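You operate a simulated robot arm through the tools that you are given. There is no shell and no other tool.

You run a simulated robot arm. Do the job below in one go: nothing can be reset, and whatever is moved stays where it is left.

## Task
Stand the white pot in the grey tray and water it.
Fine: stop when its gauge stands in the green; can and pot back. Set down upright: what you pick out, watering can.

Only the result counts: the job must be done as asked and must still hold three seconds after the hand-in. Knocking over, shifting, dropping, spilling or breaking anything else fails it.

## Robot
A 7-joint arm with a two-finger parallel gripper, fixed in place. Base frame: the origin is at the foot of the arm, x ahead of it, y to its left, z up; the work surface is at about z = 0.9. Units: m, rad, N and s.
Its first joint turns from -2.897 to 2.897 rad. Payload 4.4 kg.
The TCP is the grasp point between the finger pads, 0.023 m short of the fingertips. In the tool frame z runs along the fingers and y along their closing line. The gripper opens to 0.094 m. The fingers are 0.038 m wide and 0.01 m thick; the gripper's body (0.054 by 0.096 m) begins 0.039 m behind the TCP.
Orientation is told as [roll, pitch, yaw] about the base's x, y, z axes, in that order, counted from this pose: with the fingers straight down and closing along the base's y, the tool's x points along the base's -x, its y along +y and its z along -z.

## Interface
- The arm moves only by the tool step_arm. Its argument "series" is a list that holds one entry, the list of rows, each a list of 7 numbers: the shift along the tool's x, y, z in m, then the turn, a rotation vector about the tool's x, y, z in rad, then the finger opening in m, from 0 to 0.094. In form: [[[tx, ty, tz, wx, wy, wz, fingers], ...]]. A call has 1 to 20 rows; each row shifts and turns the commanded pose from where the row before left it, along the tool's axes as they then stand. Each row takes 0.2 s and may step no farther than 0.05 m and 0.15 rad from the row before; otherwise, or with a gripper value out of range, the whole call is refused. Where a pose cannot be reached the arm comes as near as it can. A force on the tool above 40 N (or 10 N above the force at the start of the call, whichever is more), or a blocked arm, ends the call early, and 0.2 s more pass. The fingers move at their own pace (about 0.072 m/s each) and stop on an object; they squeeze with about 27 N. The grip force told is the motor's: it shows also when the fingers shut on nothing. Time passes only in rows, and 0.2 s behind the last, so rows that do not move let the fingers close. The reply holds the time, the measured pose of the TCP, the force on the tool along the base axes, the opening and the grip force, in the units named above and with some noise, with the torque about the TCP (base axes, N m) and any sound that the robot's microphone picked up.
- Cameras (640 x 400 px; columns grow to the right, rows downward): "scene" is fixed at [0.0397, 0.4904, 1.5077]; the picture's right is [-0.22, -0.98, 0.00], its down [-0.31, 0.07, -0.95] and it looks along [0.92, -0.21, -0.32] (base axes); focal length 341 px, centre (320, 200). "wrist" rides on the gripper at [0.086, 0.016, -0.074] in the tool frame; the picture's right is [-0.18, 0.98, 0.00], its down [-0.58, -0.11, -0.81] and it looks along [-0.79, -0.15, 0.59] (tool axes); focal length 243 px, centre (320, 200). There is no depth. A picture from a camera that has moved, and an enlarged one, comes with that camera's place and axes in the base frame and with its lens. The place of the scene camera against the robot may be out by one fixed shift of up to 0.025 m in any direction.
- get_image(camera): a new picture of that camera. The clock stands still meanwhile.
- inspect(camera, box): a new picture of the part [left, top, right, bottom] of that camera's present view, enlarged. The clock stands still meanwhile.
- hand_in(): hands the job in; it is judged then, once.

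Places have to be worked out from the pictures, the camera data and where the tool is seen. Open the gripper and draw the arm clear of the work before you hand the job in, unless the task says otherwise.

The tools are called after "Request:" as a command line: name --argument value ..., lists and objects as JSON in quotes. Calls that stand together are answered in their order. step_arm: Moves the arm, as the interface text tells. Its arguments: {"type":"object","properties":{"series":{"type":"array","items":{"type":"array","items":{"type":"array","items":{"type":"number"}}}}},"required":["series"]} The other tools are called the same way: get_image (camera) takes a picture; inspect (camera, box) takes an enlarged picture of a part of a camera's view; hand_in () hands the job in.

At the start:

```text
t: 0.0
tool_pos: [0.6947, 0.4357, 1.3483]
orientation: [-0.001, -0.001, 0.0]
ft_force: [0.1, -0.1, -0.4]
torque: [0.02, -0.03, -0.02]
opening: 0.0939
grasp_force: 0.0
```

scene: 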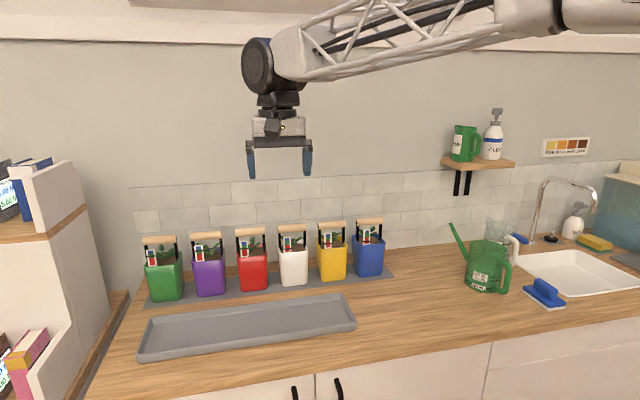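
wrist: 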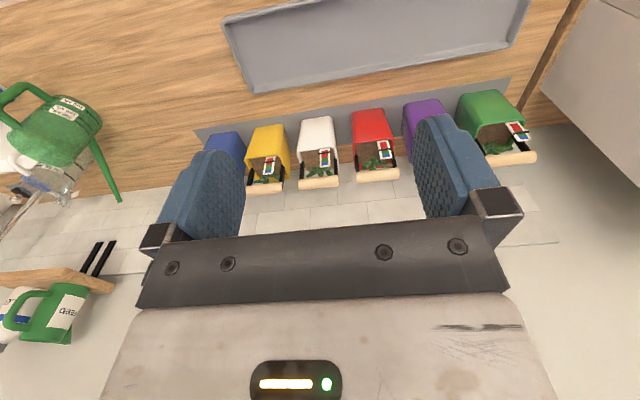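

I'll start by looking closely at the pots, the watering can and the shelf before moving anything.

Request:
inspect --camera "scene" --box '[130, 200, 400, 369]'

Request:
inspect --camera "scene" --box '[420, 180, 640, 318]'

Request:
inspect --camera "scene" --box '[230, 200, 350, 300]'

Request:
inspect --camera "wrist" --box '[190, 80, 550, 220]'

Request:
inspect --camera "scene" --box '[420, 90, 620, 210]'

```text
2.37 times, centred on (265, 284) of scene
camera zoom: at [0.0397, 0.4904, 1.5077], right [-0.22, -0.98, 0.0], down [-0.31, 0.07, -0.95], along [0.92, -0.21, -0.32], focal length 808 px, centre (450, 0)
```

zoom: 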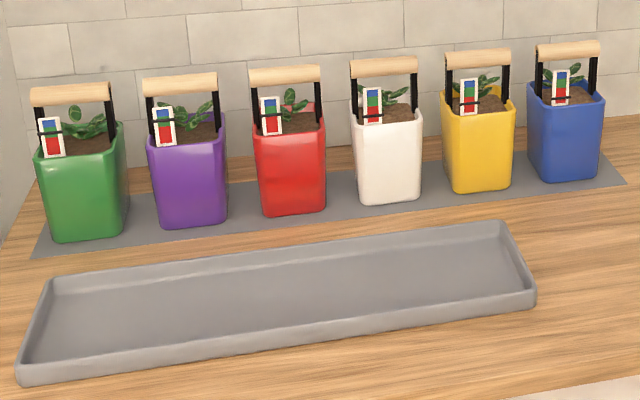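

```text
2.90 times, centred on (530, 249) of scene
camera zoom: at [0.0397, 0.4904, 1.5077], right [-0.22, -0.98, 0.0], down [-0.31, 0.07, -0.95], along [0.92, -0.21, -0.32], focal length 990 px, centre (-289, 58)
```

zoom: 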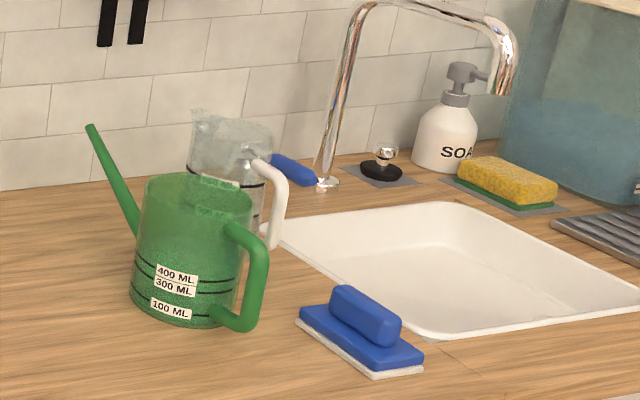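

```text
4.00 times, centred on (290, 250) of scene
camera zoom: at [0.0397, 0.4904, 1.5077], right [-0.22, -0.98, 0.0], down [-0.31, 0.07, -0.95], along [0.92, -0.21, -0.32], focal length 1366 px, centre (440, 0)
```

zoom: 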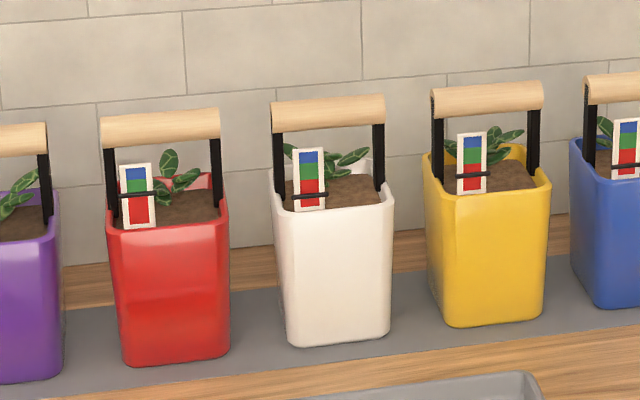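

```text
1.78 times, centred on (370, 150) of wrist
camera zoom: at [0.609, 0.4523, 1.4221], right [0.18, 0.98, 0.0], down [0.58, -0.11, 0.81], along [0.79, -0.15, -0.59], focal length 431 px, centre (231, 289)
```

zoom: 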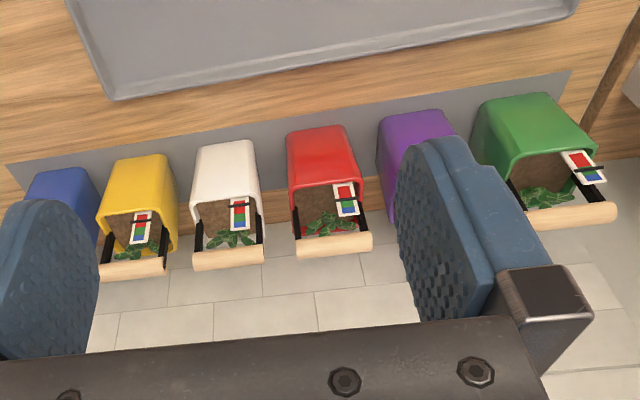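

```text
3.20 times, centred on (520, 150) of scene
camera zoom: at [0.0397, 0.4904, 1.5077], right [-0.22, -0.98, 0.0], down [-0.31, 0.07, -0.95], along [0.92, -0.21, -0.32], focal length 1092 px, centre (-320, 360)
```

zoom: 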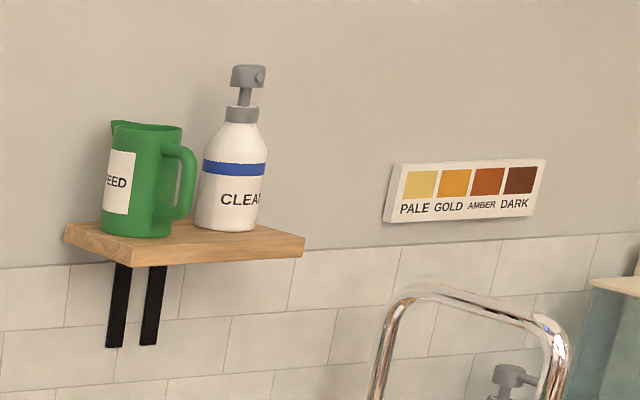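

The white pot is fourth from the left; its gauge marker is in the red. I'll zoom in on the can, the gauge and the tray.

Request:
inspect --camera "scene" --box '[445, 210, 545, 300]'

Request:
inspect --camera "wrist" --box '[0, 60, 160, 210]'

Request:
inspect --camera "scene" --box '[270, 215, 330, 255]'

Request:
inspect --camera "wrist" --box '[280, 100, 360, 200]'

```text
4.44 times, centred on (495, 255) of scene
camera zoom: at [0.0397, 0.4904, 1.5077], right [-0.22, -0.98, 0.0], down [-0.31, 0.07, -0.95], along [0.92, -0.21, -0.32], focal length 1517 px, centre (-458, -44)
```

zoom: 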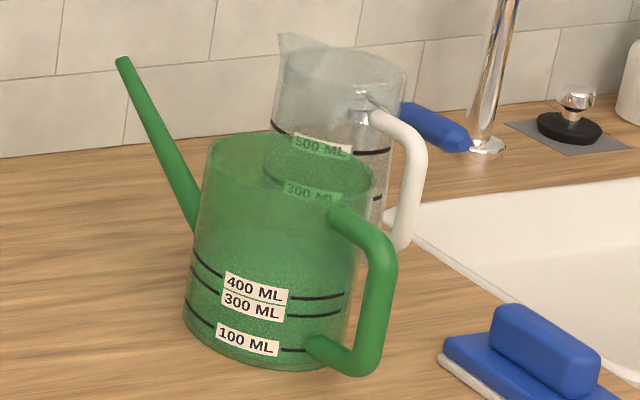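

```text
2.67 times, centred on (80, 135) of wrist
camera zoom: at [0.609, 0.4523, 1.4221], right [0.18, 0.98, 0.0], down [0.58, -0.11, 0.81], along [0.79, -0.15, -0.59], focal length 647 px, centre (960, 373)
```

zoom: 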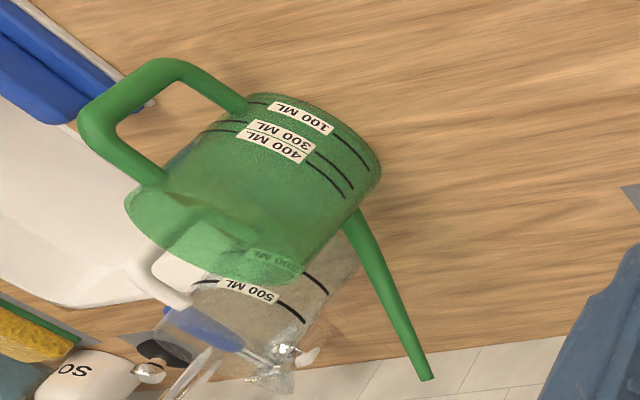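

```text
10.00 times, centred on (300, 235) of scene
camera zoom: at [0.0397, 0.4904, 1.5077], right [-0.22, -0.98, 0.0], down [-0.31, 0.07, -0.95], along [0.92, -0.21, -0.32], focal length 3414 px, centre (520, -150)
```

zoom: 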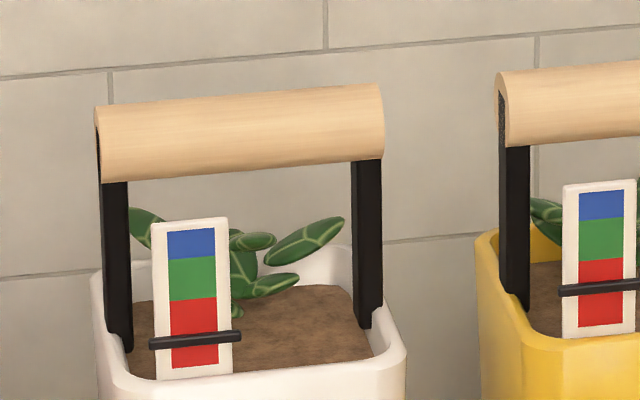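

```text
4.00 times, centred on (320, 150) of wrist
camera zoom: at [0.609, 0.4523, 1.4221], right [0.18, 0.98, 0.0], down [0.58, -0.11, 0.81], along [0.79, -0.15, -0.59], focal length 970 px, centre (320, 400)
```

zoom: 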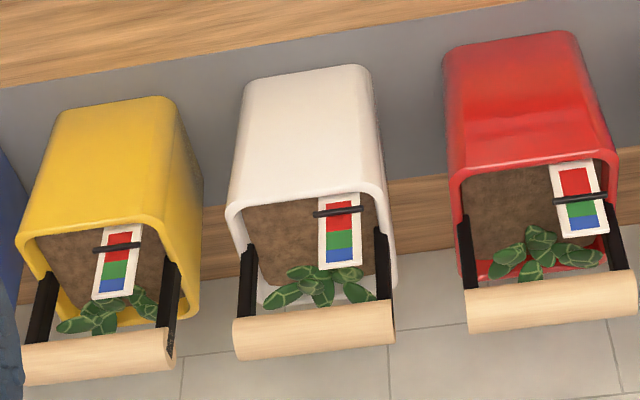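

The can's spout points at the wall and its handle faces the robot, at about (0.86, -0.25). The pots stand along y at x≈1.0 and the tray is in front of them. I'll back the tool off and down to get a second view of the white pot to triangulate from.

Request:
step_arm --series '[[[0.029, -0.0112, 0.0296, 0, 0, 0, 0.094], [0.029, -0.0112, 0.0296, 0, 0, 0, 0.094], [0.029, -0.0112, 0.0296, 0, 0, 0, 0.094], [0.029, -0.0112, 0.0296, 0, 0, 0, 0.094], [0.029, -0.0112, 0.0296, 0, 0, 0, 0.094]]]'

```text
t: 1.2
tool_pos: [0.5505, 0.3806, 1.1997]
orientation: [0.0, -0.002, 0.0]
ft_force: [0.0, 0.0, 0.4]
torque: [-0.03, -0.01, -0.02]
opening: 0.0938
grasp_force: 0.1
```

The move tracked accurately. Now I'll take the second wrist view of the pots and the tray.

Request:
get_image --camera "wrist"

Request:
inspect --camera "wrist" --box '[240, 60, 400, 160]'

Request:
get_image --camera "scene"

```text
taken
camera wrist: at [0.4643, 0.3971, 1.2738], right [0.18, 0.98, 0.0], down [0.58, -0.11, 0.81], along [0.79, -0.15, -0.59], focal length 243 px, centre (320, 200)
```

wrist: 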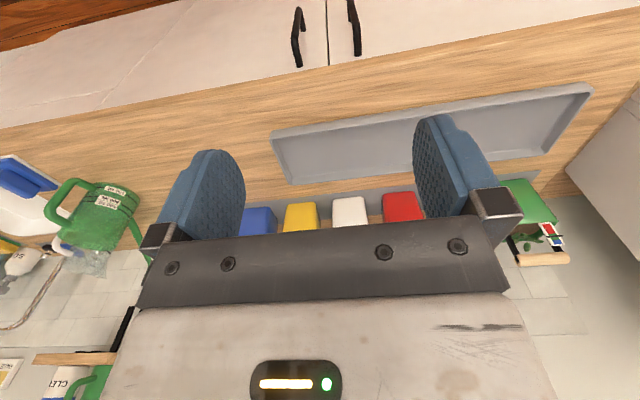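

```text
4.00 times, centred on (320, 110) of wrist
camera zoom: at [0.4643, 0.3971, 1.2738], right [0.18, 0.98, 0.0], down [0.58, -0.11, 0.81], along [0.79, -0.15, -0.59], focal length 970 px, centre (320, 560)
```

zoom: 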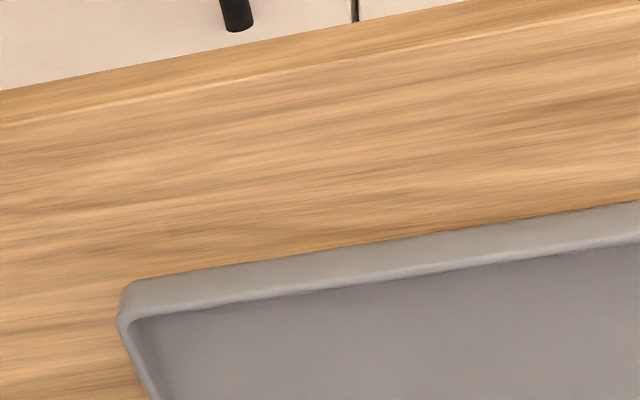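

```text
taken
```

scene: 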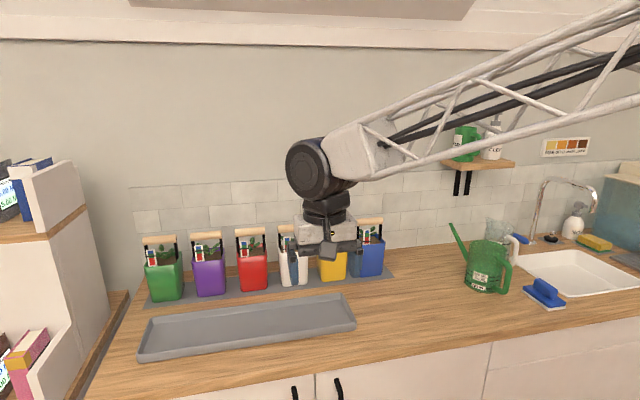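

The tray spans x≈0.735–0.87, y≈0.256–0.77. The pot's bar runs along y at about (0.99, 0.377, 1.09), which is far out, so I'll turn the tool 90° to close across the bar and tilt it 45° forward, here in free space.

Request:
step_arm --series '[[[0, 0, 0, 0, 0, 0.1428, 0.094], [0, 0, 0, 0, 0, 0.1428, 0.094], [0, 0, 0, 0, 0, 0.1428, 0.094], [0, 0, 0, 0, 0, 0.1428, 0.094], [0, 0, 0, 0, 0, 0.1428, 0.094], [0, 0, 0, 0, 0, 0.1428, 0.094], [0, 0, 0, 0, 0, 0.1428, 0.094], [0, 0, 0, 0, 0, 0.1428, 0.094], [0, 0, 0, 0, 0, 0.1428, 0.094], [0, 0, 0, 0, 0, 0.1428, 0.094], [0, 0, 0, 0, 0, 0.1428, 0.094], [0, 0, 0, -0.131, 0, 0, 0.094], [0, 0, 0, -0.131, 0, 0, 0.094], [0, 0, 0, -0.131, 0, 0, 0.094], [0, 0, 0, -0.131, 0, 0, 0.094], [0, 0, 0, -0.131, 0, 0, 0.094], [0, 0, 0, -0.131, 0, 0, 0.094]]]'

```text
t: 4.8
tool_pos: [0.5521, 0.3795, 1.2008]
orientation: [0.789, 0.001, -1.569]
ft_force: [0.6, 0.6, -1.0]
torque: [0.01, 0.02, 0.02]
opening: 0.0937
grasp_force: 0.0
```

Orientation is as planned (fingers forward-down, closing in the x–z plane). I'll look from here.

Request:
get_image --camera "wrist"

Request:
get_image --camera "scene"

```text
taken
camera wrist: at [0.5088, 0.4664, 1.2642], right [0.69, -0.18, 0.7], down [-0.65, -0.58, 0.49], along [0.32, -0.79, -0.52], focal length 243 px, centre (320, 200)
```

wrist: 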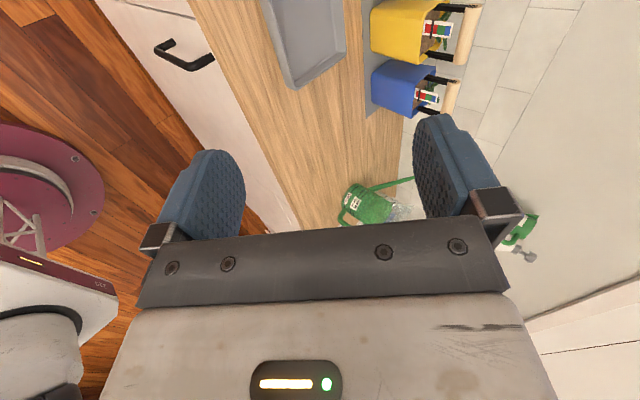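

```text
taken
```

scene: 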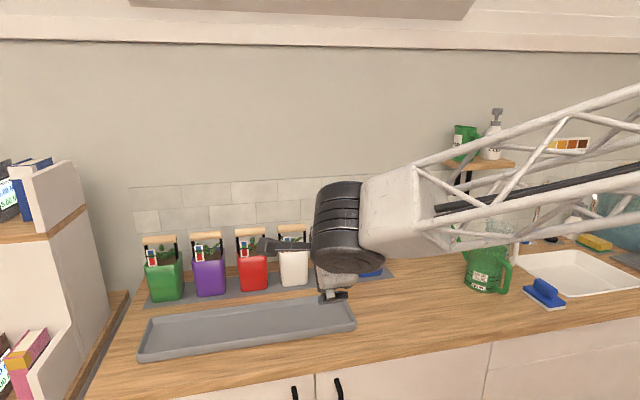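

From here the yellow and blue pots show from the side; all pots look identical, so I'll use them to get the bar's height and x.

Request:
inspect --camera "wrist" --box '[340, 0, 500, 120]'

Request:
inspect --camera "wrist" --box '[360, -120, 520, 0]'

```text
3.33 times, centred on (420, 60) of wrist
camera zoom: at [0.5088, 0.4664, 1.2642], right [0.69, -0.18, 0.7], down [-0.65, -0.58, 0.49], along [0.32, -0.79, -0.52], focal length 809 px, centre (-13, 667)
```

zoom: 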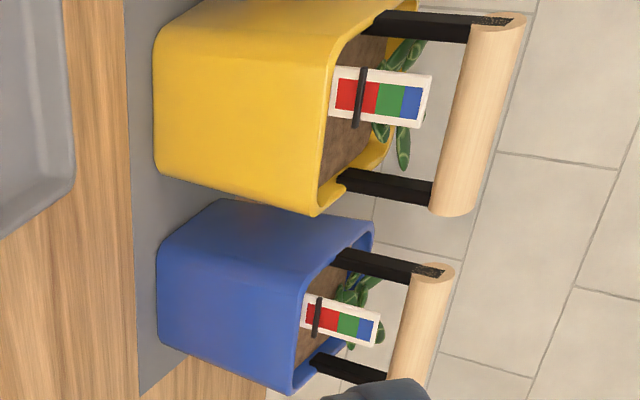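

```text
refused: -120 is not a number from 0 to 400
```

I'll shift left and forward so the wrist camera sees the white pot itself from the side.

Request:
step_arm --series '[[[0.0367, 0.0176, 0.0177, 0, 0, 0, 0.094], [0.0367, 0.0176, 0.0177, 0, 0, 0, 0.094], [0.0367, 0.0176, 0.0177, 0, 0, 0, 0.094], [0.0367, 0.0176, 0.0177, 0, 0, 0, 0.094], [0.0367, 0.0176, 0.0177, 0, 0, 0, 0.094], [0.0367, 0.0176, 0.0177, 0, 0, 0, 0.094]]]'

Request:
get_image --camera "wrist"

Request:
inspect --camera "wrist" --box '[300, 40, 460, 160]'

```text
t: 6.2
tool_pos: [0.7003, 0.5997, 1.1982]
orientation: [0.787, 0.001, -1.569]
ft_force: [0.3, 0.1, 0.6]
torque: [-0.02, 0.04, -0.03]
opening: 0.0939
grasp_force: 0.0
```

```text
taken
camera wrist: at [0.6587, 0.6868, 1.2624], right [0.69, -0.18, 0.7], down [-0.65, -0.58, 0.49], along [0.32, -0.79, -0.52], focal length 243 px, centre (320, 200)
```

wrist: 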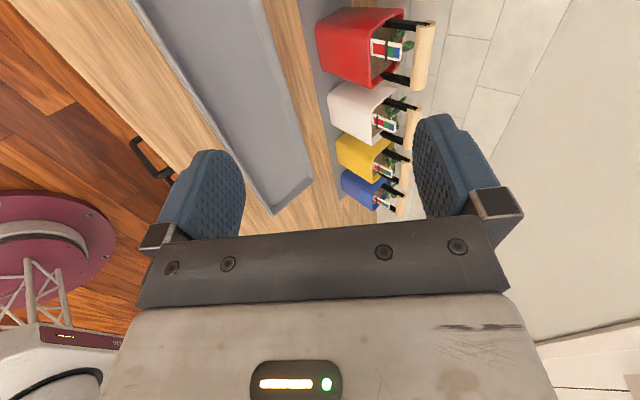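

```text
3.33 times, centred on (380, 100) of wrist
camera zoom: at [0.6587, 0.6868, 1.2624], right [0.69, -0.18, 0.7], down [-0.65, -0.58, 0.49], along [0.32, -0.79, -0.52], focal length 809 px, centre (120, 533)
```

zoom: 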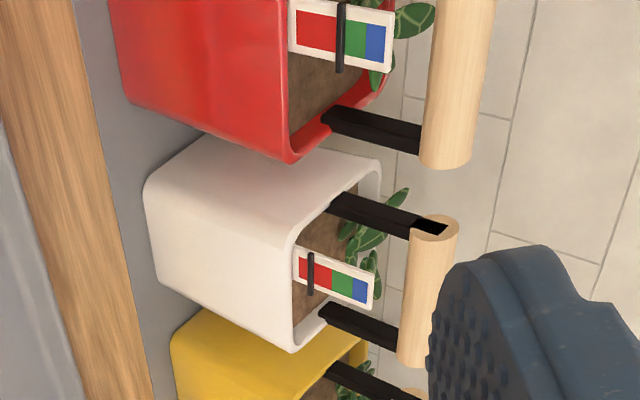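

The bar works out at (1.002, 0.376, 1.081), about 0.023 thick, with the gauge top just in front of it at roughly (0.973, 0.393, 1.065). I'll narrow the fingers to 0.038 and go to a point 0.10 m short of the bar along the tilted approach.

Request:
step_arm --series '[[[-0.0464, 0, 0, 0, 0, 0, 0.038], [-0.0464, 0, 0, 0, 0, 0, 0.038], [-0.0464, 0, 0, 0, 0, 0, 0.038], [-0.0464, 0, 0, 0, 0, 0, 0.038], [-0.0464, 0, 0, 0, 0, 0, 0.038], [0, 0.0261, 0.0392, 0, 0, 0, 0.038], [0, 0.0261, 0.0392, 0, 0, 0, 0.038], [0, 0.0261, 0.0392, 0, 0, 0, 0.038], [0, 0.0261, 0.0392, 0, 0, 0, 0.038], [0, 0.0261, 0.0392, 0, 0, 0, 0.038]]]'

Request:
get_image --camera "wrist"

Request:
get_image --camera "scene"

```text
t: 8.4
tool_pos: [0.933, 0.3658, 1.1563]
orientation: [0.787, 0.0, -1.568]
ft_force: [-0.8, 0.6, 0.6]
torque: [-0.03, 0.03, 0.0]
opening: 0.0379
grasp_force: 0.0
```

```text
taken
camera wrist: at [0.8908, 0.4523, 1.2198], right [0.69, -0.18, 0.7], down [-0.65, -0.58, 0.49], along [0.32, -0.79, -0.52], focal length 243 px, centre (320, 200)
```

wrist: 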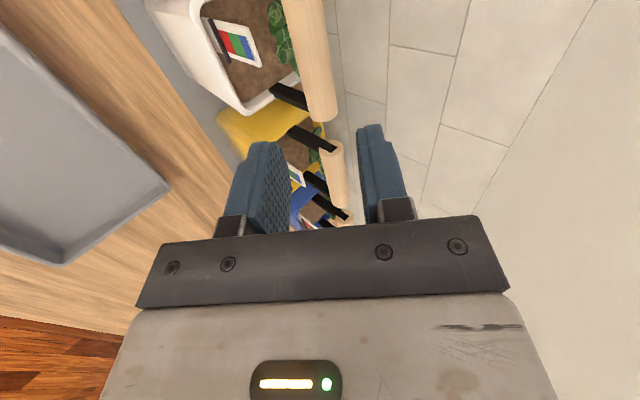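

```text
taken
```

scene: 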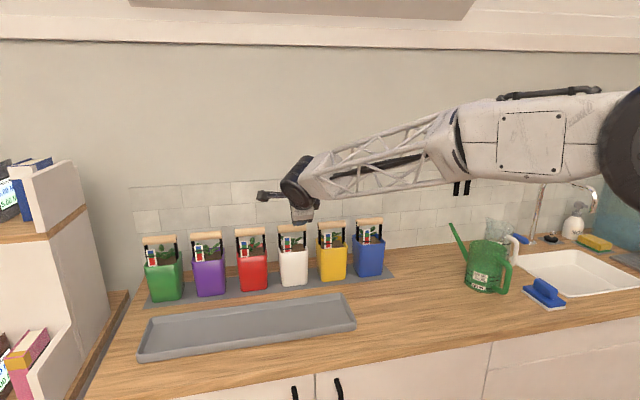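

Reach is fine. I'll zoom in on the bar from this close pose to refine the alignment.

Request:
inspect --camera "wrist" --box '[180, 0, 420, 150]'

Request:
inspect --camera "scene" --box '[250, 180, 350, 300]'

```text
2.67 times, centred on (300, 75) of wrist
camera zoom: at [0.8908, 0.4523, 1.2198], right [0.69, -0.18, 0.7], down [-0.65, -0.58, 0.49], along [0.32, -0.79, -0.52], focal length 647 px, centre (373, 533)
```

zoom: 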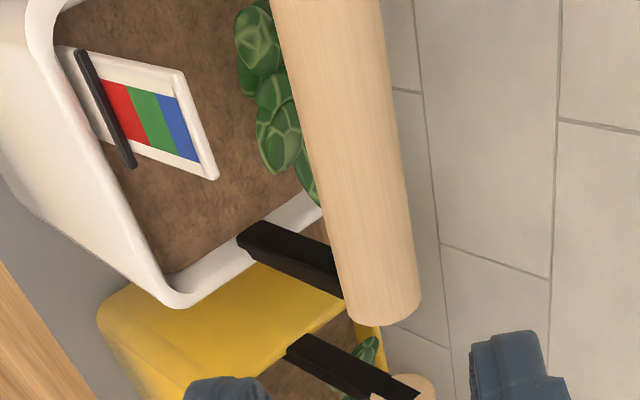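

```text
3.33 times, centred on (300, 240) of scene
camera zoom: at [0.0397, 0.4904, 1.5077], right [-0.22, -0.98, 0.0], down [-0.31, 0.07, -0.95], along [0.92, -0.21, -0.32], focal length 1138 px, centre (387, 67)
```

zoom: 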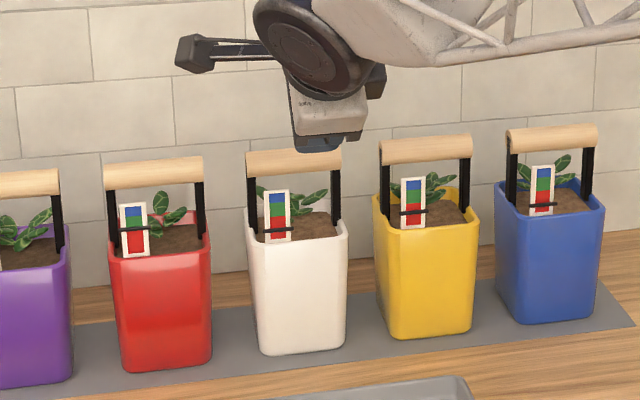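

The close-up confirms the bar axis at about (1.003, y, 1.081), and the gauge spans y 0.382–0.405 with its top at z≈1.063, so the lower finger should clear it by 5 mm. Moving in along the approach in small steps.

Request:
step_arm --series '[[[0, -0.001, 0.025, 0, 0, 0, 0.038], [0, -0.001, 0.025, 0, 0, 0, 0.038], [0, -0.001, 0.025, 0, 0, 0, 0.038], [0, 0, 0.015, 0, 0, 0, 0.038], [0, 0, 0.012, 0, 0, 0, 0.038]]]'

Request:
get_image --camera "wrist"

Request:
inspect --camera "scene" --box '[250, 180, 350, 300]'

```text
t: 9.6
tool_pos: [1.0016, 0.3677, 1.0799]
orientation: [0.788, 0.0, -1.567]
ft_force: [0.6, 0.3, 1.4]
torque: [0.01, -0.01, 0.01]
opening: 0.0384
grasp_force: 0.0
```

```text
taken
camera wrist: at [0.9602, 0.4543, 1.143], right [0.69, -0.18, 0.7], down [-0.65, -0.58, 0.49], along [0.31, -0.79, -0.52], focal length 243 px, centre (320, 200)
```

wrist: 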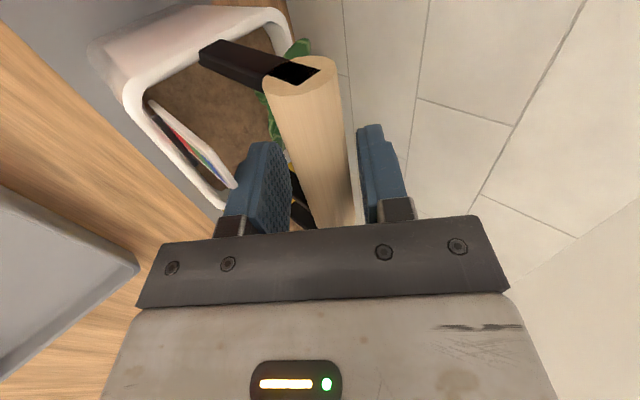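

```text
3.33 times, centred on (300, 240) of scene
camera zoom: at [0.0397, 0.4904, 1.5077], right [-0.22, -0.98, 0.0], down [-0.31, 0.07, -0.95], along [0.92, -0.21, -0.32], focal length 1138 px, centre (387, 67)
```

zoom: 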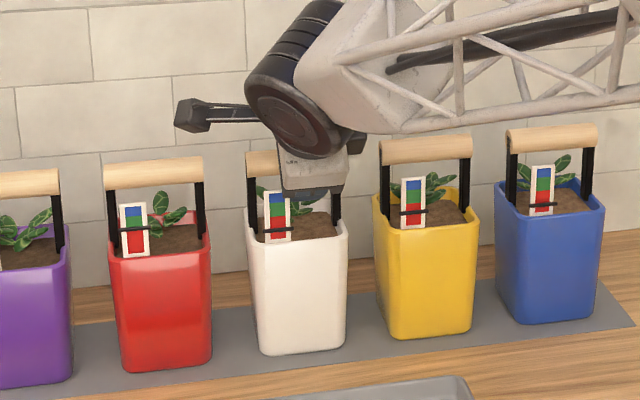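

The bar is between the fingers with no contact and the pot hasn't moved. Closing on it.

Request:
step_arm --series '[[[0, 0, 0, 0, 0, 0, 0.03], [0, 0, 0, 0, 0, 0, 0.02], [0, 0, 0, 0, 0, 0, 0.01], [0, 0, 0, 0, 0, 0, 0.005], [0, 0, 0, 0, 0, 0, 0.005]]]'

```text
t: 10.8
tool_pos: [1.0019, 0.3684, 1.0814]
orientation: [0.789, 0.002, -1.569]
ft_force: [8.0, -1.6, 27.2]
torque: [-0.02, -0.05, -0.03]
opening: 0.0237
grasp_force: 27.0
```

Gripped at 0.0237 opening; there is some downward press on the pot from slight off-centre closing, which lifting will relieve. I'll lift straight up slowly.

Request:
step_arm --series '[[[0, 0.0035, -0.0035, 0, 0, 0, 0.005], [0, 0.0035, -0.0035, 0, 0, 0, 0.005], [0, 0.007, -0.007, 0, 0, 0, 0.005], [0, 0.007, -0.007, 0, 0, 0, 0.005], [0, 0.007, -0.007, 0, 0, 0, 0.005]]]'

Request:
inspect --camera "scene" --box '[250, 180, 350, 300]'

Request:
get_image --camera "wrist"

```text
t: 12.0
tool_pos: [1.0012, 0.3681, 1.1211]
orientation: [0.785, 0.001, -1.571]
ft_force: [-0.1, -0.2, -6.1]
torque: [-0.07, -0.01, 0.02]
opening: 0.0236
grasp_force: 27.1
```

```text
3.33 times, centred on (300, 240) of scene
camera zoom: at [0.0397, 0.4904, 1.5077], right [-0.22, -0.98, 0.0], down [-0.31, 0.07, -0.95], along [0.92, -0.21, -0.32], focal length 1138 px, centre (387, 67)
```

zoom: 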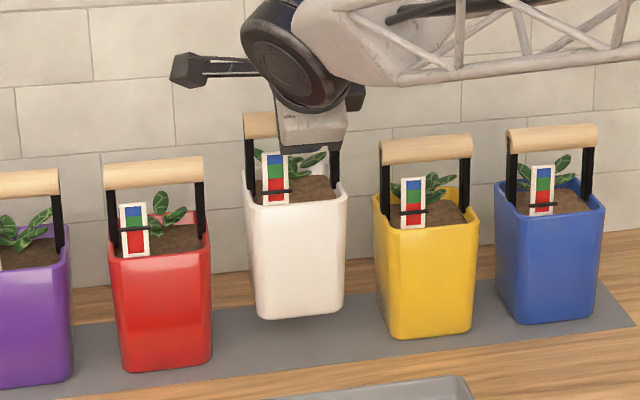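

```text
taken
camera wrist: at [0.9604, 0.4552, 1.1832], right [0.69, -0.18, 0.7], down [-0.65, -0.58, 0.49], along [0.31, -0.79, -0.52], focal length 243 px, centre (320, 200)
```

wrist: 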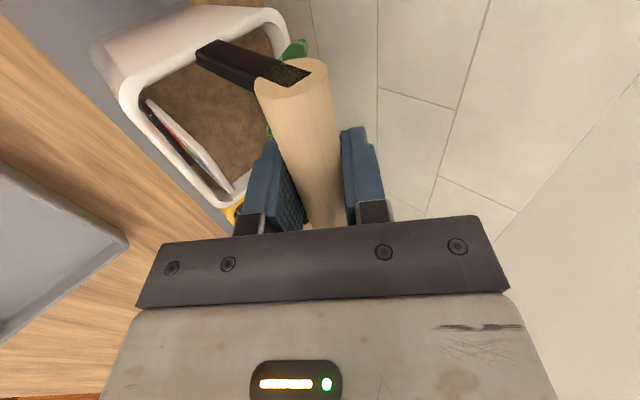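

The pot is off the mat, upright, weighing about 6 N, and nothing else has moved. I'll bring it back toward the robot, partway over the tray, then measure the tray from there.

Request:
step_arm --series '[[[0, -0.0177, -0.0248, 0, 0, 0, 0.005], [0, -0.0177, -0.0248, 0, 0, 0, 0.005], [0, -0.0177, -0.0248, 0, 0, 0, 0.005], [0, -0.0177, -0.0248, 0, 0, 0, 0.005]]]'

Request:
get_image --camera "wrist"

Request:
get_image --camera "scene"

Request:
inspect --camera "scene" --box '[220, 220, 380, 340]'

```text
t: 13.0
tool_pos: [0.8795, 0.3681, 1.1395]
orientation: [0.784, 0.0, -1.568]
ft_force: [0.0, -0.8, -6.9]
torque: [-0.05, 0.0, -0.03]
opening: 0.0235
grasp_force: 27.1
```

```text
taken
camera wrist: at [0.8386, 0.4554, 1.2025], right [0.7, -0.18, 0.7], down [-0.65, -0.58, 0.49], along [0.31, -0.79, -0.52], focal length 243 px, centre (320, 200)
```

wrist: 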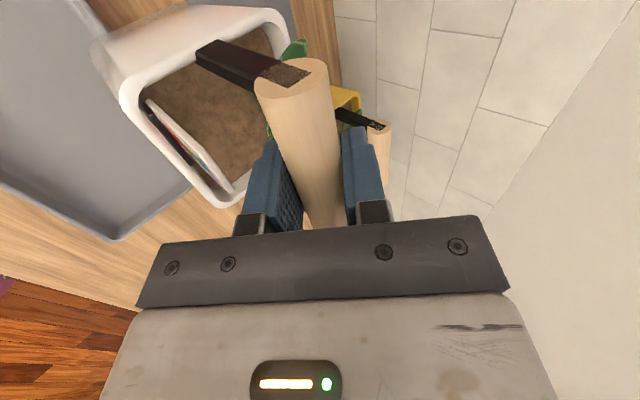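

```text
taken
```

scene: 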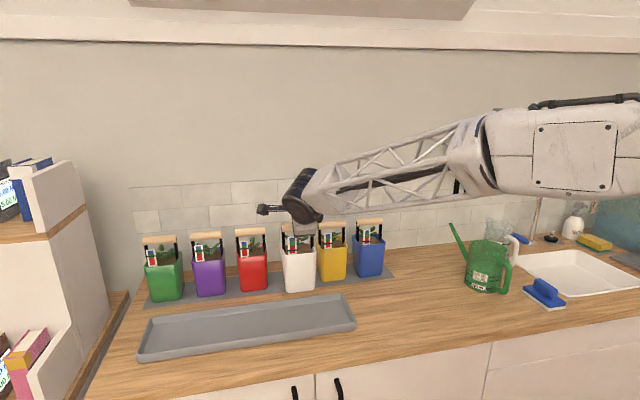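

```text
3.33 times, centred on (300, 280) of scene
camera zoom: at [0.0397, 0.4904, 1.5077], right [-0.22, -0.98, 0.0], down [-0.31, 0.07, -0.95], along [0.92, -0.21, -0.32], focal length 1138 px, centre (387, -67)
```

zoom: 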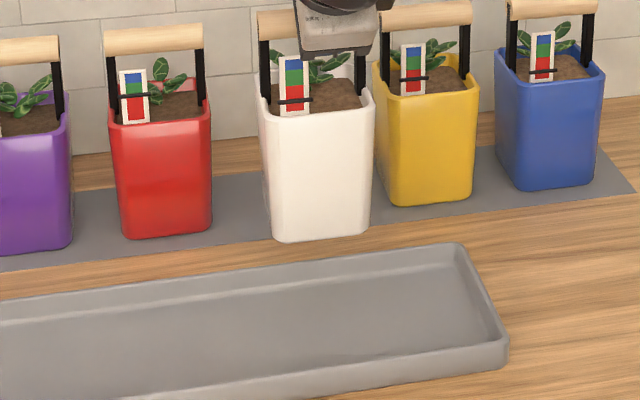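

From scene and wrist views the tray's outer edges are x≈0.732 and 0.864 with a rim of about 0.02, so its centreline is x≈0.798. I'll carry the pot there and lower it most of the way.

Request:
step_arm --series '[[[0, -0.0192, -0.0192, 0, 0, 0, 0.005], [0, -0.0192, -0.0192, 0, 0, 0, 0.005], [0, -0.0192, -0.0192, 0, 0, 0, 0.005], [0, 0, 0, 0, 0, 0, 0.005], [0, -0.01, 0.01, 0, 0, 0, 0.005], [0, -0.01, 0.01, 0, 0, 0, 0.005], [0, -0.008, 0.008, 0, 0, 0, 0.005]]]'

Request:
get_image --camera "wrist"

Request:
inspect --camera "scene" --box '[220, 220, 380, 340]'

```text
t: 14.6
tool_pos: [0.7999, 0.367, 1.0999]
orientation: [0.787, 0.001, -1.57]
ft_force: [-0.3, -1.1, -6.6]
torque: [-0.07, 0.03, 0.02]
opening: 0.0234
grasp_force: 27.5
```

```text
taken
camera wrist: at [0.7575, 0.4542, 1.1626], right [0.69, -0.18, 0.7], down [-0.65, -0.58, 0.49], along [0.31, -0.79, -0.52], focal length 243 px, centre (320, 200)
```

wrist: 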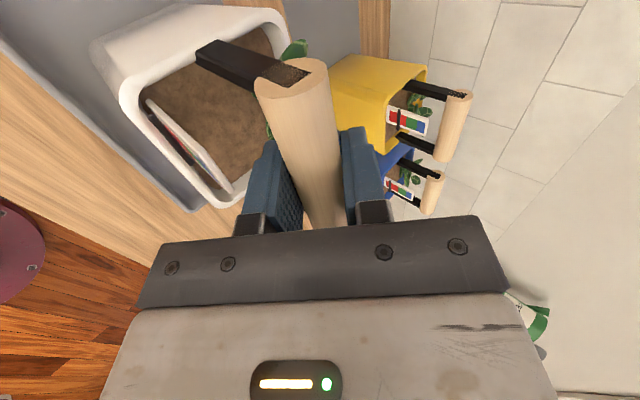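

```text
3.33 times, centred on (300, 280) of scene
camera zoom: at [0.0397, 0.4904, 1.5077], right [-0.22, -0.98, 0.0], down [-0.31, 0.07, -0.95], along [0.92, -0.21, -0.32], focal length 1138 px, centre (387, -67)
```

zoom: 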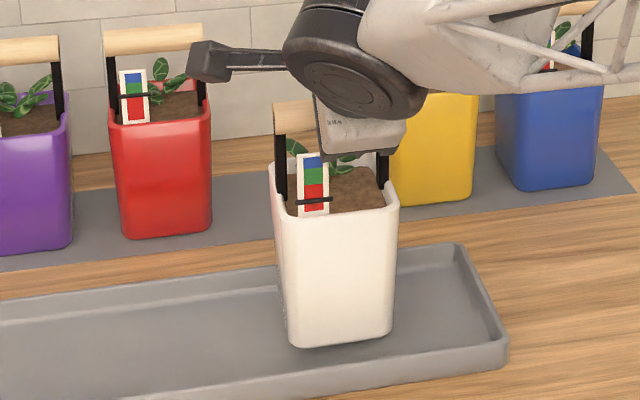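

The pot hangs upright over the tray floor with clearance front and back. I'll lower it in small steps until the weight comes off the tool.

Request:
step_arm --series '[[[0, -0.0028, 0.0028, 0, 0, 0, 0.005], [0, -0.0028, 0.0028, 0, 0, 0, 0.005], [0, -0.0025, 0.0025, 0, 0, 0, 0.005]]]'

Request:
inspect --camera "scene" --box '[240, 260, 360, 340]'

```text
t: 15.4
tool_pos: [0.8, 0.3681, 1.0885]
orientation: [0.788, -0.001, -1.57]
ft_force: [-0.2, 0.2, -6.0]
torque: [-0.09, 0.03, -0.01]
opening: 0.0236
grasp_force: 27.2
```

```text
5.00 times, centred on (300, 300) of scene
camera zoom: at [0.0397, 0.4904, 1.5077], right [-0.22, -0.98, 0.0], down [-0.31, 0.07, -0.95], along [0.92, -0.21, -0.32], focal length 1707 px, centre (420, -300)
```

zoom: 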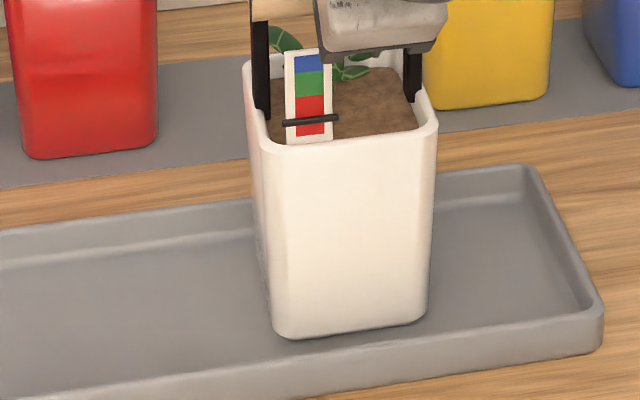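

Still hanging (−6 N), and centred front-to-back in the tray. I'll keep lowering.

Request:
step_arm --series '[[[0, -0.0018, 0.0018, 0, 0, 0, 0.005], [0, -0.0014, 0.0014, 0, 0, 0, 0.005]]]'

```text
t: 16.0
tool_pos: [0.8001, 0.3688, 1.087]
orientation: [0.791, 0.002, -1.569]
ft_force: [5.5, -4.4, 15.0]
torque: [-0.35, -0.01, 0.0]
opening: 0.0234
grasp_force: 27.1
```

The pot has touched down (+15 N). I'll ease up about 1 mm to take the press off before opening.

Request:
step_arm --series '[[[0, 0.0007, -0.0007, 0, 0, 0, 0.005], [0, 0, 0, 0, 0, 0, 0.005]]]'

```text
t: 16.6
tool_pos: [0.7994, 0.3677, 1.087]
orientation: [0.789, 0.002, -1.569]
ft_force: [6.7, -1.7, 21.8]
torque: [0.0, -0.06, 0.08]
opening: 0.0236
grasp_force: 27.4
```

Request:
step_arm --series '[[[0, 0.0009, -0.0009, 0, 0, 0, 0.005], [0, 0, 0, 0, 0, 0, 0.005]]]'

```text
t: 17.2
tool_pos: [0.7992, 0.369, 1.0867]
orientation: [0.787, 0.0, -1.569]
ft_force: [5.2, -7.7, 19.3]
torque: [-0.12, -0.02, -0.01]
opening: 0.0235
grasp_force: 27.0
```

The press is still around 19 N while the measured height stays at 1.087. I'll ease up another 1.5 mm.

Request:
step_arm --series '[[[0, 0.0011, -0.0011, 0, 0, 0, 0.005], [0, 0, 0, 0, 0, 0, 0.005]]]'

Request:
inspect --camera "scene" --box '[240, 260, 360, 340]'

Request:
get_image --camera "wrist"

```text
t: 17.8
tool_pos: [0.7997, 0.3686, 1.0871]
orientation: [0.785, 0.001, -1.569]
ft_force: [2.2, -2.9, 8.0]
torque: [0.13, 0.05, -0.02]
opening: 0.0237
grasp_force: 26.9
```

```text
5.00 times, centred on (300, 300) of scene
camera zoom: at [0.0397, 0.4904, 1.5077], right [-0.22, -0.98, 0.0], down [-0.31, 0.07, -0.95], along [0.92, -0.21, -0.32], focal length 1707 px, centre (420, -300)
```

zoom: 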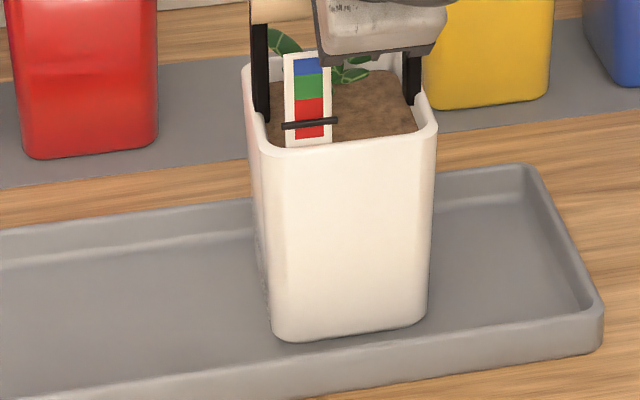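

```text
taken
camera wrist: at [0.7579, 0.4552, 1.1501], right [0.7, -0.18, 0.7], down [-0.65, -0.58, 0.49], along [0.31, -0.79, -0.52], focal length 243 px, centre (320, 200)
```

wrist: 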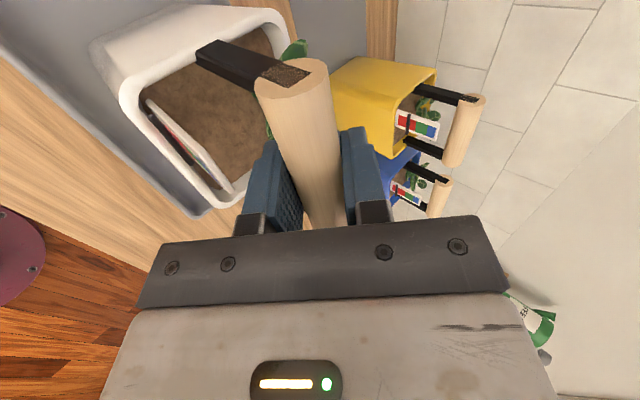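

The pot stands flat in the tray with light load. I'll open the fingers to 0.038 to release.

Request:
step_arm --series '[[[0, 0, 0, 0, 0, 0, 0.028], [0, 0, 0, 0, 0, 0, 0.034], [0, 0, 0, 0, 0, 0, 0.037], [0, 0, 0, 0, 0, 0, 0.037]]]'

Request:
get_image --camera "wrist"

```text
t: 18.8
tool_pos: [0.7991, 0.3696, 1.0884]
orientation: [0.788, 0.0, -1.569]
ft_force: [-0.5, 0.5, -0.3]
torque: [0.0, 0.01, -0.01]
opening: 0.0372
grasp_force: 0.0
```

```text
taken
camera wrist: at [0.7581, 0.4552, 1.1508], right [0.69, -0.18, 0.7], down [-0.65, -0.58, 0.49], along [0.31, -0.79, -0.52], focal length 243 px, centre (320, 200)
```

wrist: 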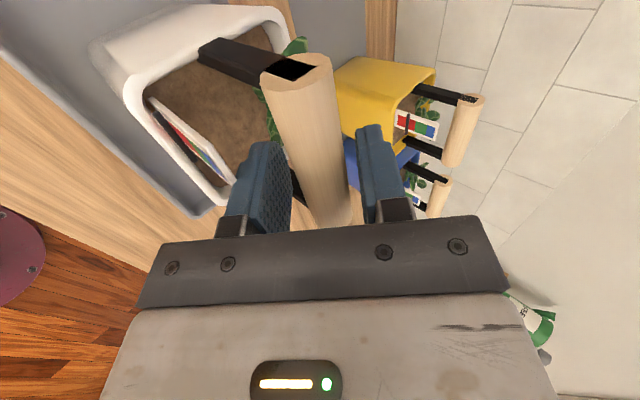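

Released; the bar is free between the fingers. Backing straight out along the approach, then up and away to look.

Request:
step_arm --series '[[[0, 0.001, -0.02, 0, 0, 0, 0.037], [0, 0, -0.03, 0, 0, 0, 0.037], [0, 0, -0.04, 0, 0, 0, 0.037], [0, 0, -0.045, 0, 0, 0, 0.037], [0, 0.03, -0.03, 0, 0, 0, 0.06], [0, 0.03, -0.03, 0, 0, 0, 0.094]]]'

Request:
get_image --camera "wrist"

Request:
get_image --camera "scene"

```text
t: 20.2
tool_pos: [0.7053, 0.3673, 1.2662]
orientation: [0.787, 0.001, -1.569]
ft_force: [0.1, 0.0, -0.3]
torque: [-0.01, 0.0, 0.02]
opening: 0.0938
grasp_force: 0.0
```

```text
taken
camera wrist: at [0.6642, 0.4538, 1.3308], right [0.7, -0.18, 0.7], down [-0.65, -0.58, 0.49], along [0.31, -0.79, -0.52], focal length 243 px, centre (320, 200)
```

wrist: 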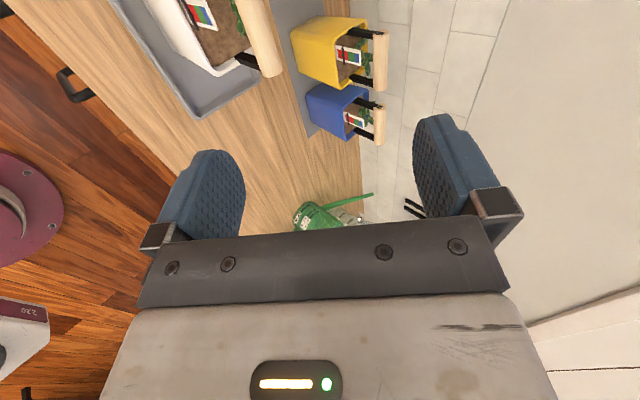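

```text
taken
```

scene: 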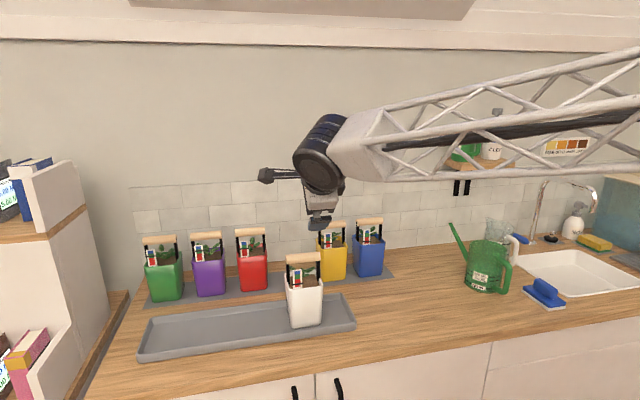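

The pot stands upright in the tray and the others are undisturbed. Next I'll move right to look at the watering can from its side with the wrist camera.

Request:
step_arm --series '[[[-0.045, 0, 0, 0, 0, 0, 0.094], [-0.045, 0, 0, 0, 0, 0, 0.094], [-0.045, 0, 0, 0, 0, 0, 0.094], [-0.045, 0, 0, 0, 0, 0, 0.094], [-0.045, 0, 0, 0, 0, 0, 0.094], [-0.045, 0, 0, 0, 0, 0, 0.094]]]'

Request:
get_image --camera "wrist"

Request:
inspect --camera "wrist" --box '[240, 40, 440, 190]'

Request:
inspect --camera "scene" --box '[260, 240, 350, 330]'

```text
t: 21.6
tool_pos: [0.7046, 0.0968, 1.2707]
orientation: [0.786, 0.002, -1.569]
ft_force: [0.0, -0.6, -0.1]
torque: [0.0, -0.03, 0.0]
opening: 0.0939
grasp_force: 0.1
```

```text
taken
camera wrist: at [0.6631, 0.1847, 1.3324], right [0.69, -0.18, 0.7], down [-0.65, -0.58, 0.49], along [0.32, -0.79, -0.52], focal length 243 px, centre (320, 200)
```

wrist: 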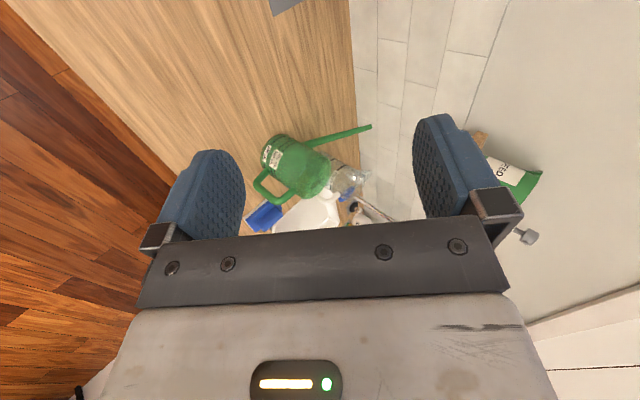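

```text
2.67 times, centred on (340, 115) of wrist
camera zoom: at [0.6631, 0.1847, 1.3324], right [0.69, -0.18, 0.7], down [-0.65, -0.58, 0.49], along [0.32, -0.79, -0.52], focal length 647 px, centre (267, 427)
```

zoom: 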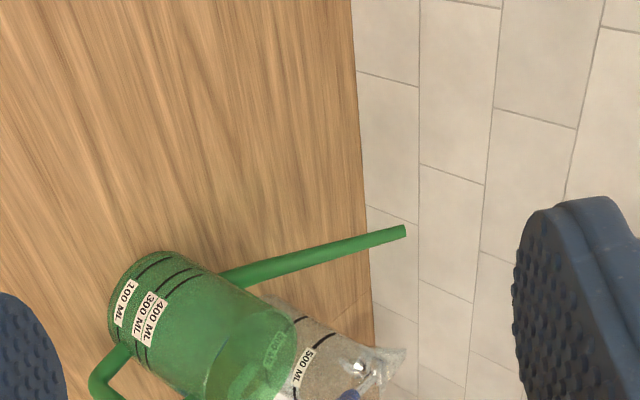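

```text
4.44 times, centred on (305, 285) of scene
camera zoom: at [0.0397, 0.4904, 1.5077], right [-0.22, -0.98, 0.0], down [-0.31, 0.07, -0.95], along [0.92, -0.21, -0.32], focal length 1517 px, centre (387, -178)
```

zoom: 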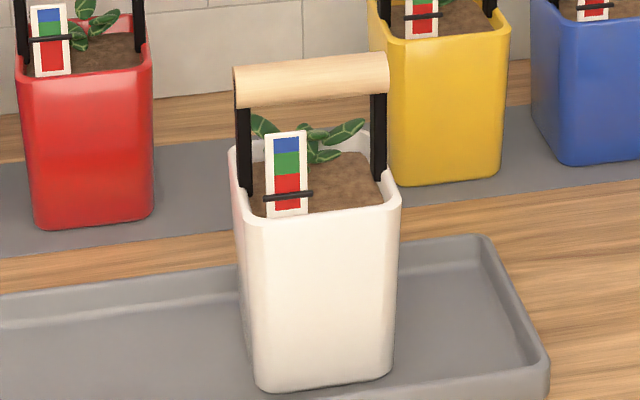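

The gauge on the white pot is still in the red and the pot is fine. I'll turn the tool back to the default orientation (closing along y), which suits the can's handle, then view the can from behind its handle.

Request:
step_arm --series '[[[0, 0, 0, 0.131, 0, 0, 0.094], [0, 0, 0, 0.131, 0, 0, 0.094], [0, 0, 0, 0.131, 0, 0, 0.094], [0, 0, 0, 0.131, 0, 0, 0.094], [0, 0, 0, 0.131, 0, 0, 0.094], [0, 0, 0, 0.131, 0, 0, 0.094], [0, 0, 0, 0, 0, -0.1427, 0.094], [0, 0, 0, 0, 0, -0.1427, 0.094], [0, 0, 0, 0, 0, -0.1427, 0.094], [0, 0, 0, 0, 0, -0.1427, 0.094], [0, 0, 0, 0, 0, -0.1427, 0.094], [0, 0, 0, 0, 0, -0.1427, 0.094], [0, 0, 0, 0, 0, -0.1427, 0.094], [0, 0, 0, 0, 0, -0.1427, 0.094], [0, 0, 0, 0, 0, -0.1427, 0.094], [0, 0, 0, 0, 0, -0.1427, 0.094], [0, 0, 0, 0, 0, -0.1427, 0.094]]]'

Request:
step_arm --series '[[[0.03, -0.044, 0, 0, 0, 0, 0.094], [0.03, -0.044, 0, 0, 0, 0, 0.094], [0.03, -0.044, 0, 0, 0, 0, 0.094], [0.03, -0.044, 0, 0, 0, 0, 0.094], [0.03, -0.044, 0, 0, 0, 0, 0.094], [0.0, -0.044, 0.02, 0, 0, 0, 0.094], [0.0, -0.03, 0, 0, 0, 0, 0.094]]]'

Request:
get_image --camera "wrist"

```text
t: 25.2
tool_pos: [0.706, 0.0979, 1.2685]
orientation: [-0.001, 0.001, 0.004]
ft_force: [0.4, -1.1, -0.2]
torque: [0.0, -0.01, 0.03]
opening: 0.0941
grasp_force: 0.1
```

```text
refused: row 1 steps farther than a row can; nothing moved
```

```text
taken
camera wrist: at [0.6186, 0.1145, 1.3424], right [0.18, 0.98, 0.0], down [0.58, -0.11, 0.81], along [0.79, -0.15, -0.59], focal length 243 px, centre (320, 200)
```

wrist: 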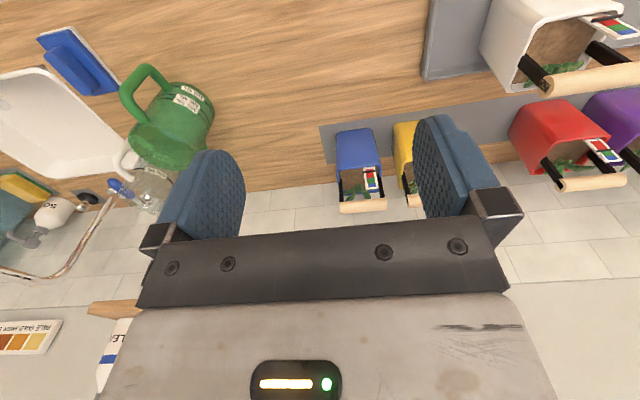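

The row was too long, so nothing moved. I'll repeat it with shorter steps.

Request:
step_arm --series '[[[0.02, -0.04, 0.003, 0, 0, 0, 0.094], [0.02, -0.04, 0.003, 0, 0, 0, 0.094], [0.02, -0.04, 0.003, 0, 0, 0, 0.094], [0.02, -0.04, 0.003, 0, 0, 0, 0.094], [0.02, -0.04, 0.003, 0, 0, 0, 0.094], [0.02, -0.04, 0.003, 0, 0, 0, 0.094], [0.02, -0.04, 0.003, 0, 0, 0, 0.094]]]'

Request:
get_image --camera "wrist"

Request:
inspect --camera "wrist" --box '[220, 90, 420, 215]'

Request:
get_image --camera "scene"

```text
t: 26.8
tool_pos: [0.5648, -0.1792, 1.2461]
orientation: [-0.001, 0.0, 0.002]
ft_force: [0.0, -0.5, 0.6]
torque: [0.03, 0.0, -0.02]
opening: 0.0937
grasp_force: 0.1
```

```text
taken
camera wrist: at [0.4785, -0.164, 1.3196], right [0.18, 0.98, 0.0], down [0.58, -0.11, 0.81], along [0.79, -0.15, -0.59], focal length 243 px, centre (320, 200)
```

wrist: 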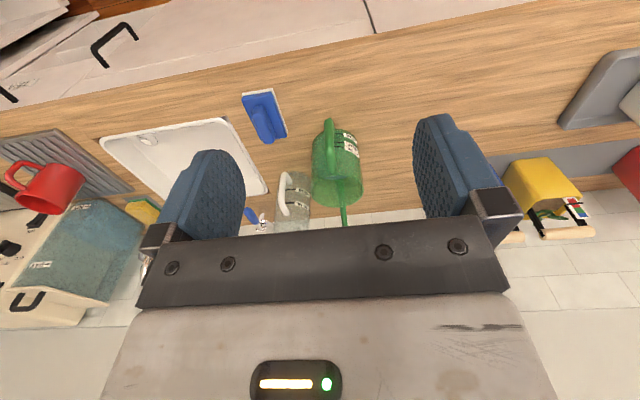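

```text
3.20 times, centred on (320, 152) of wrist
camera zoom: at [0.4785, -0.164, 1.3196], right [0.18, 0.98, 0.0], down [0.58, -0.11, 0.81], along [0.79, -0.15, -0.59], focal length 776 px, centre (320, 352)
```

zoom: 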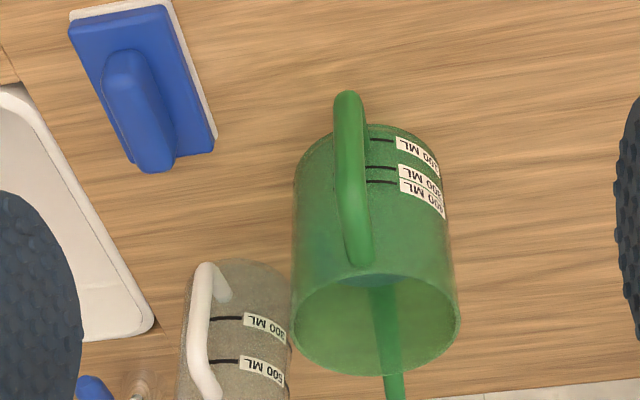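

```text
taken
```

scene: 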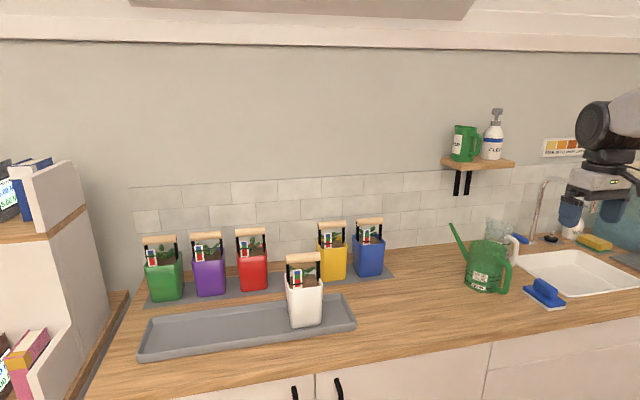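

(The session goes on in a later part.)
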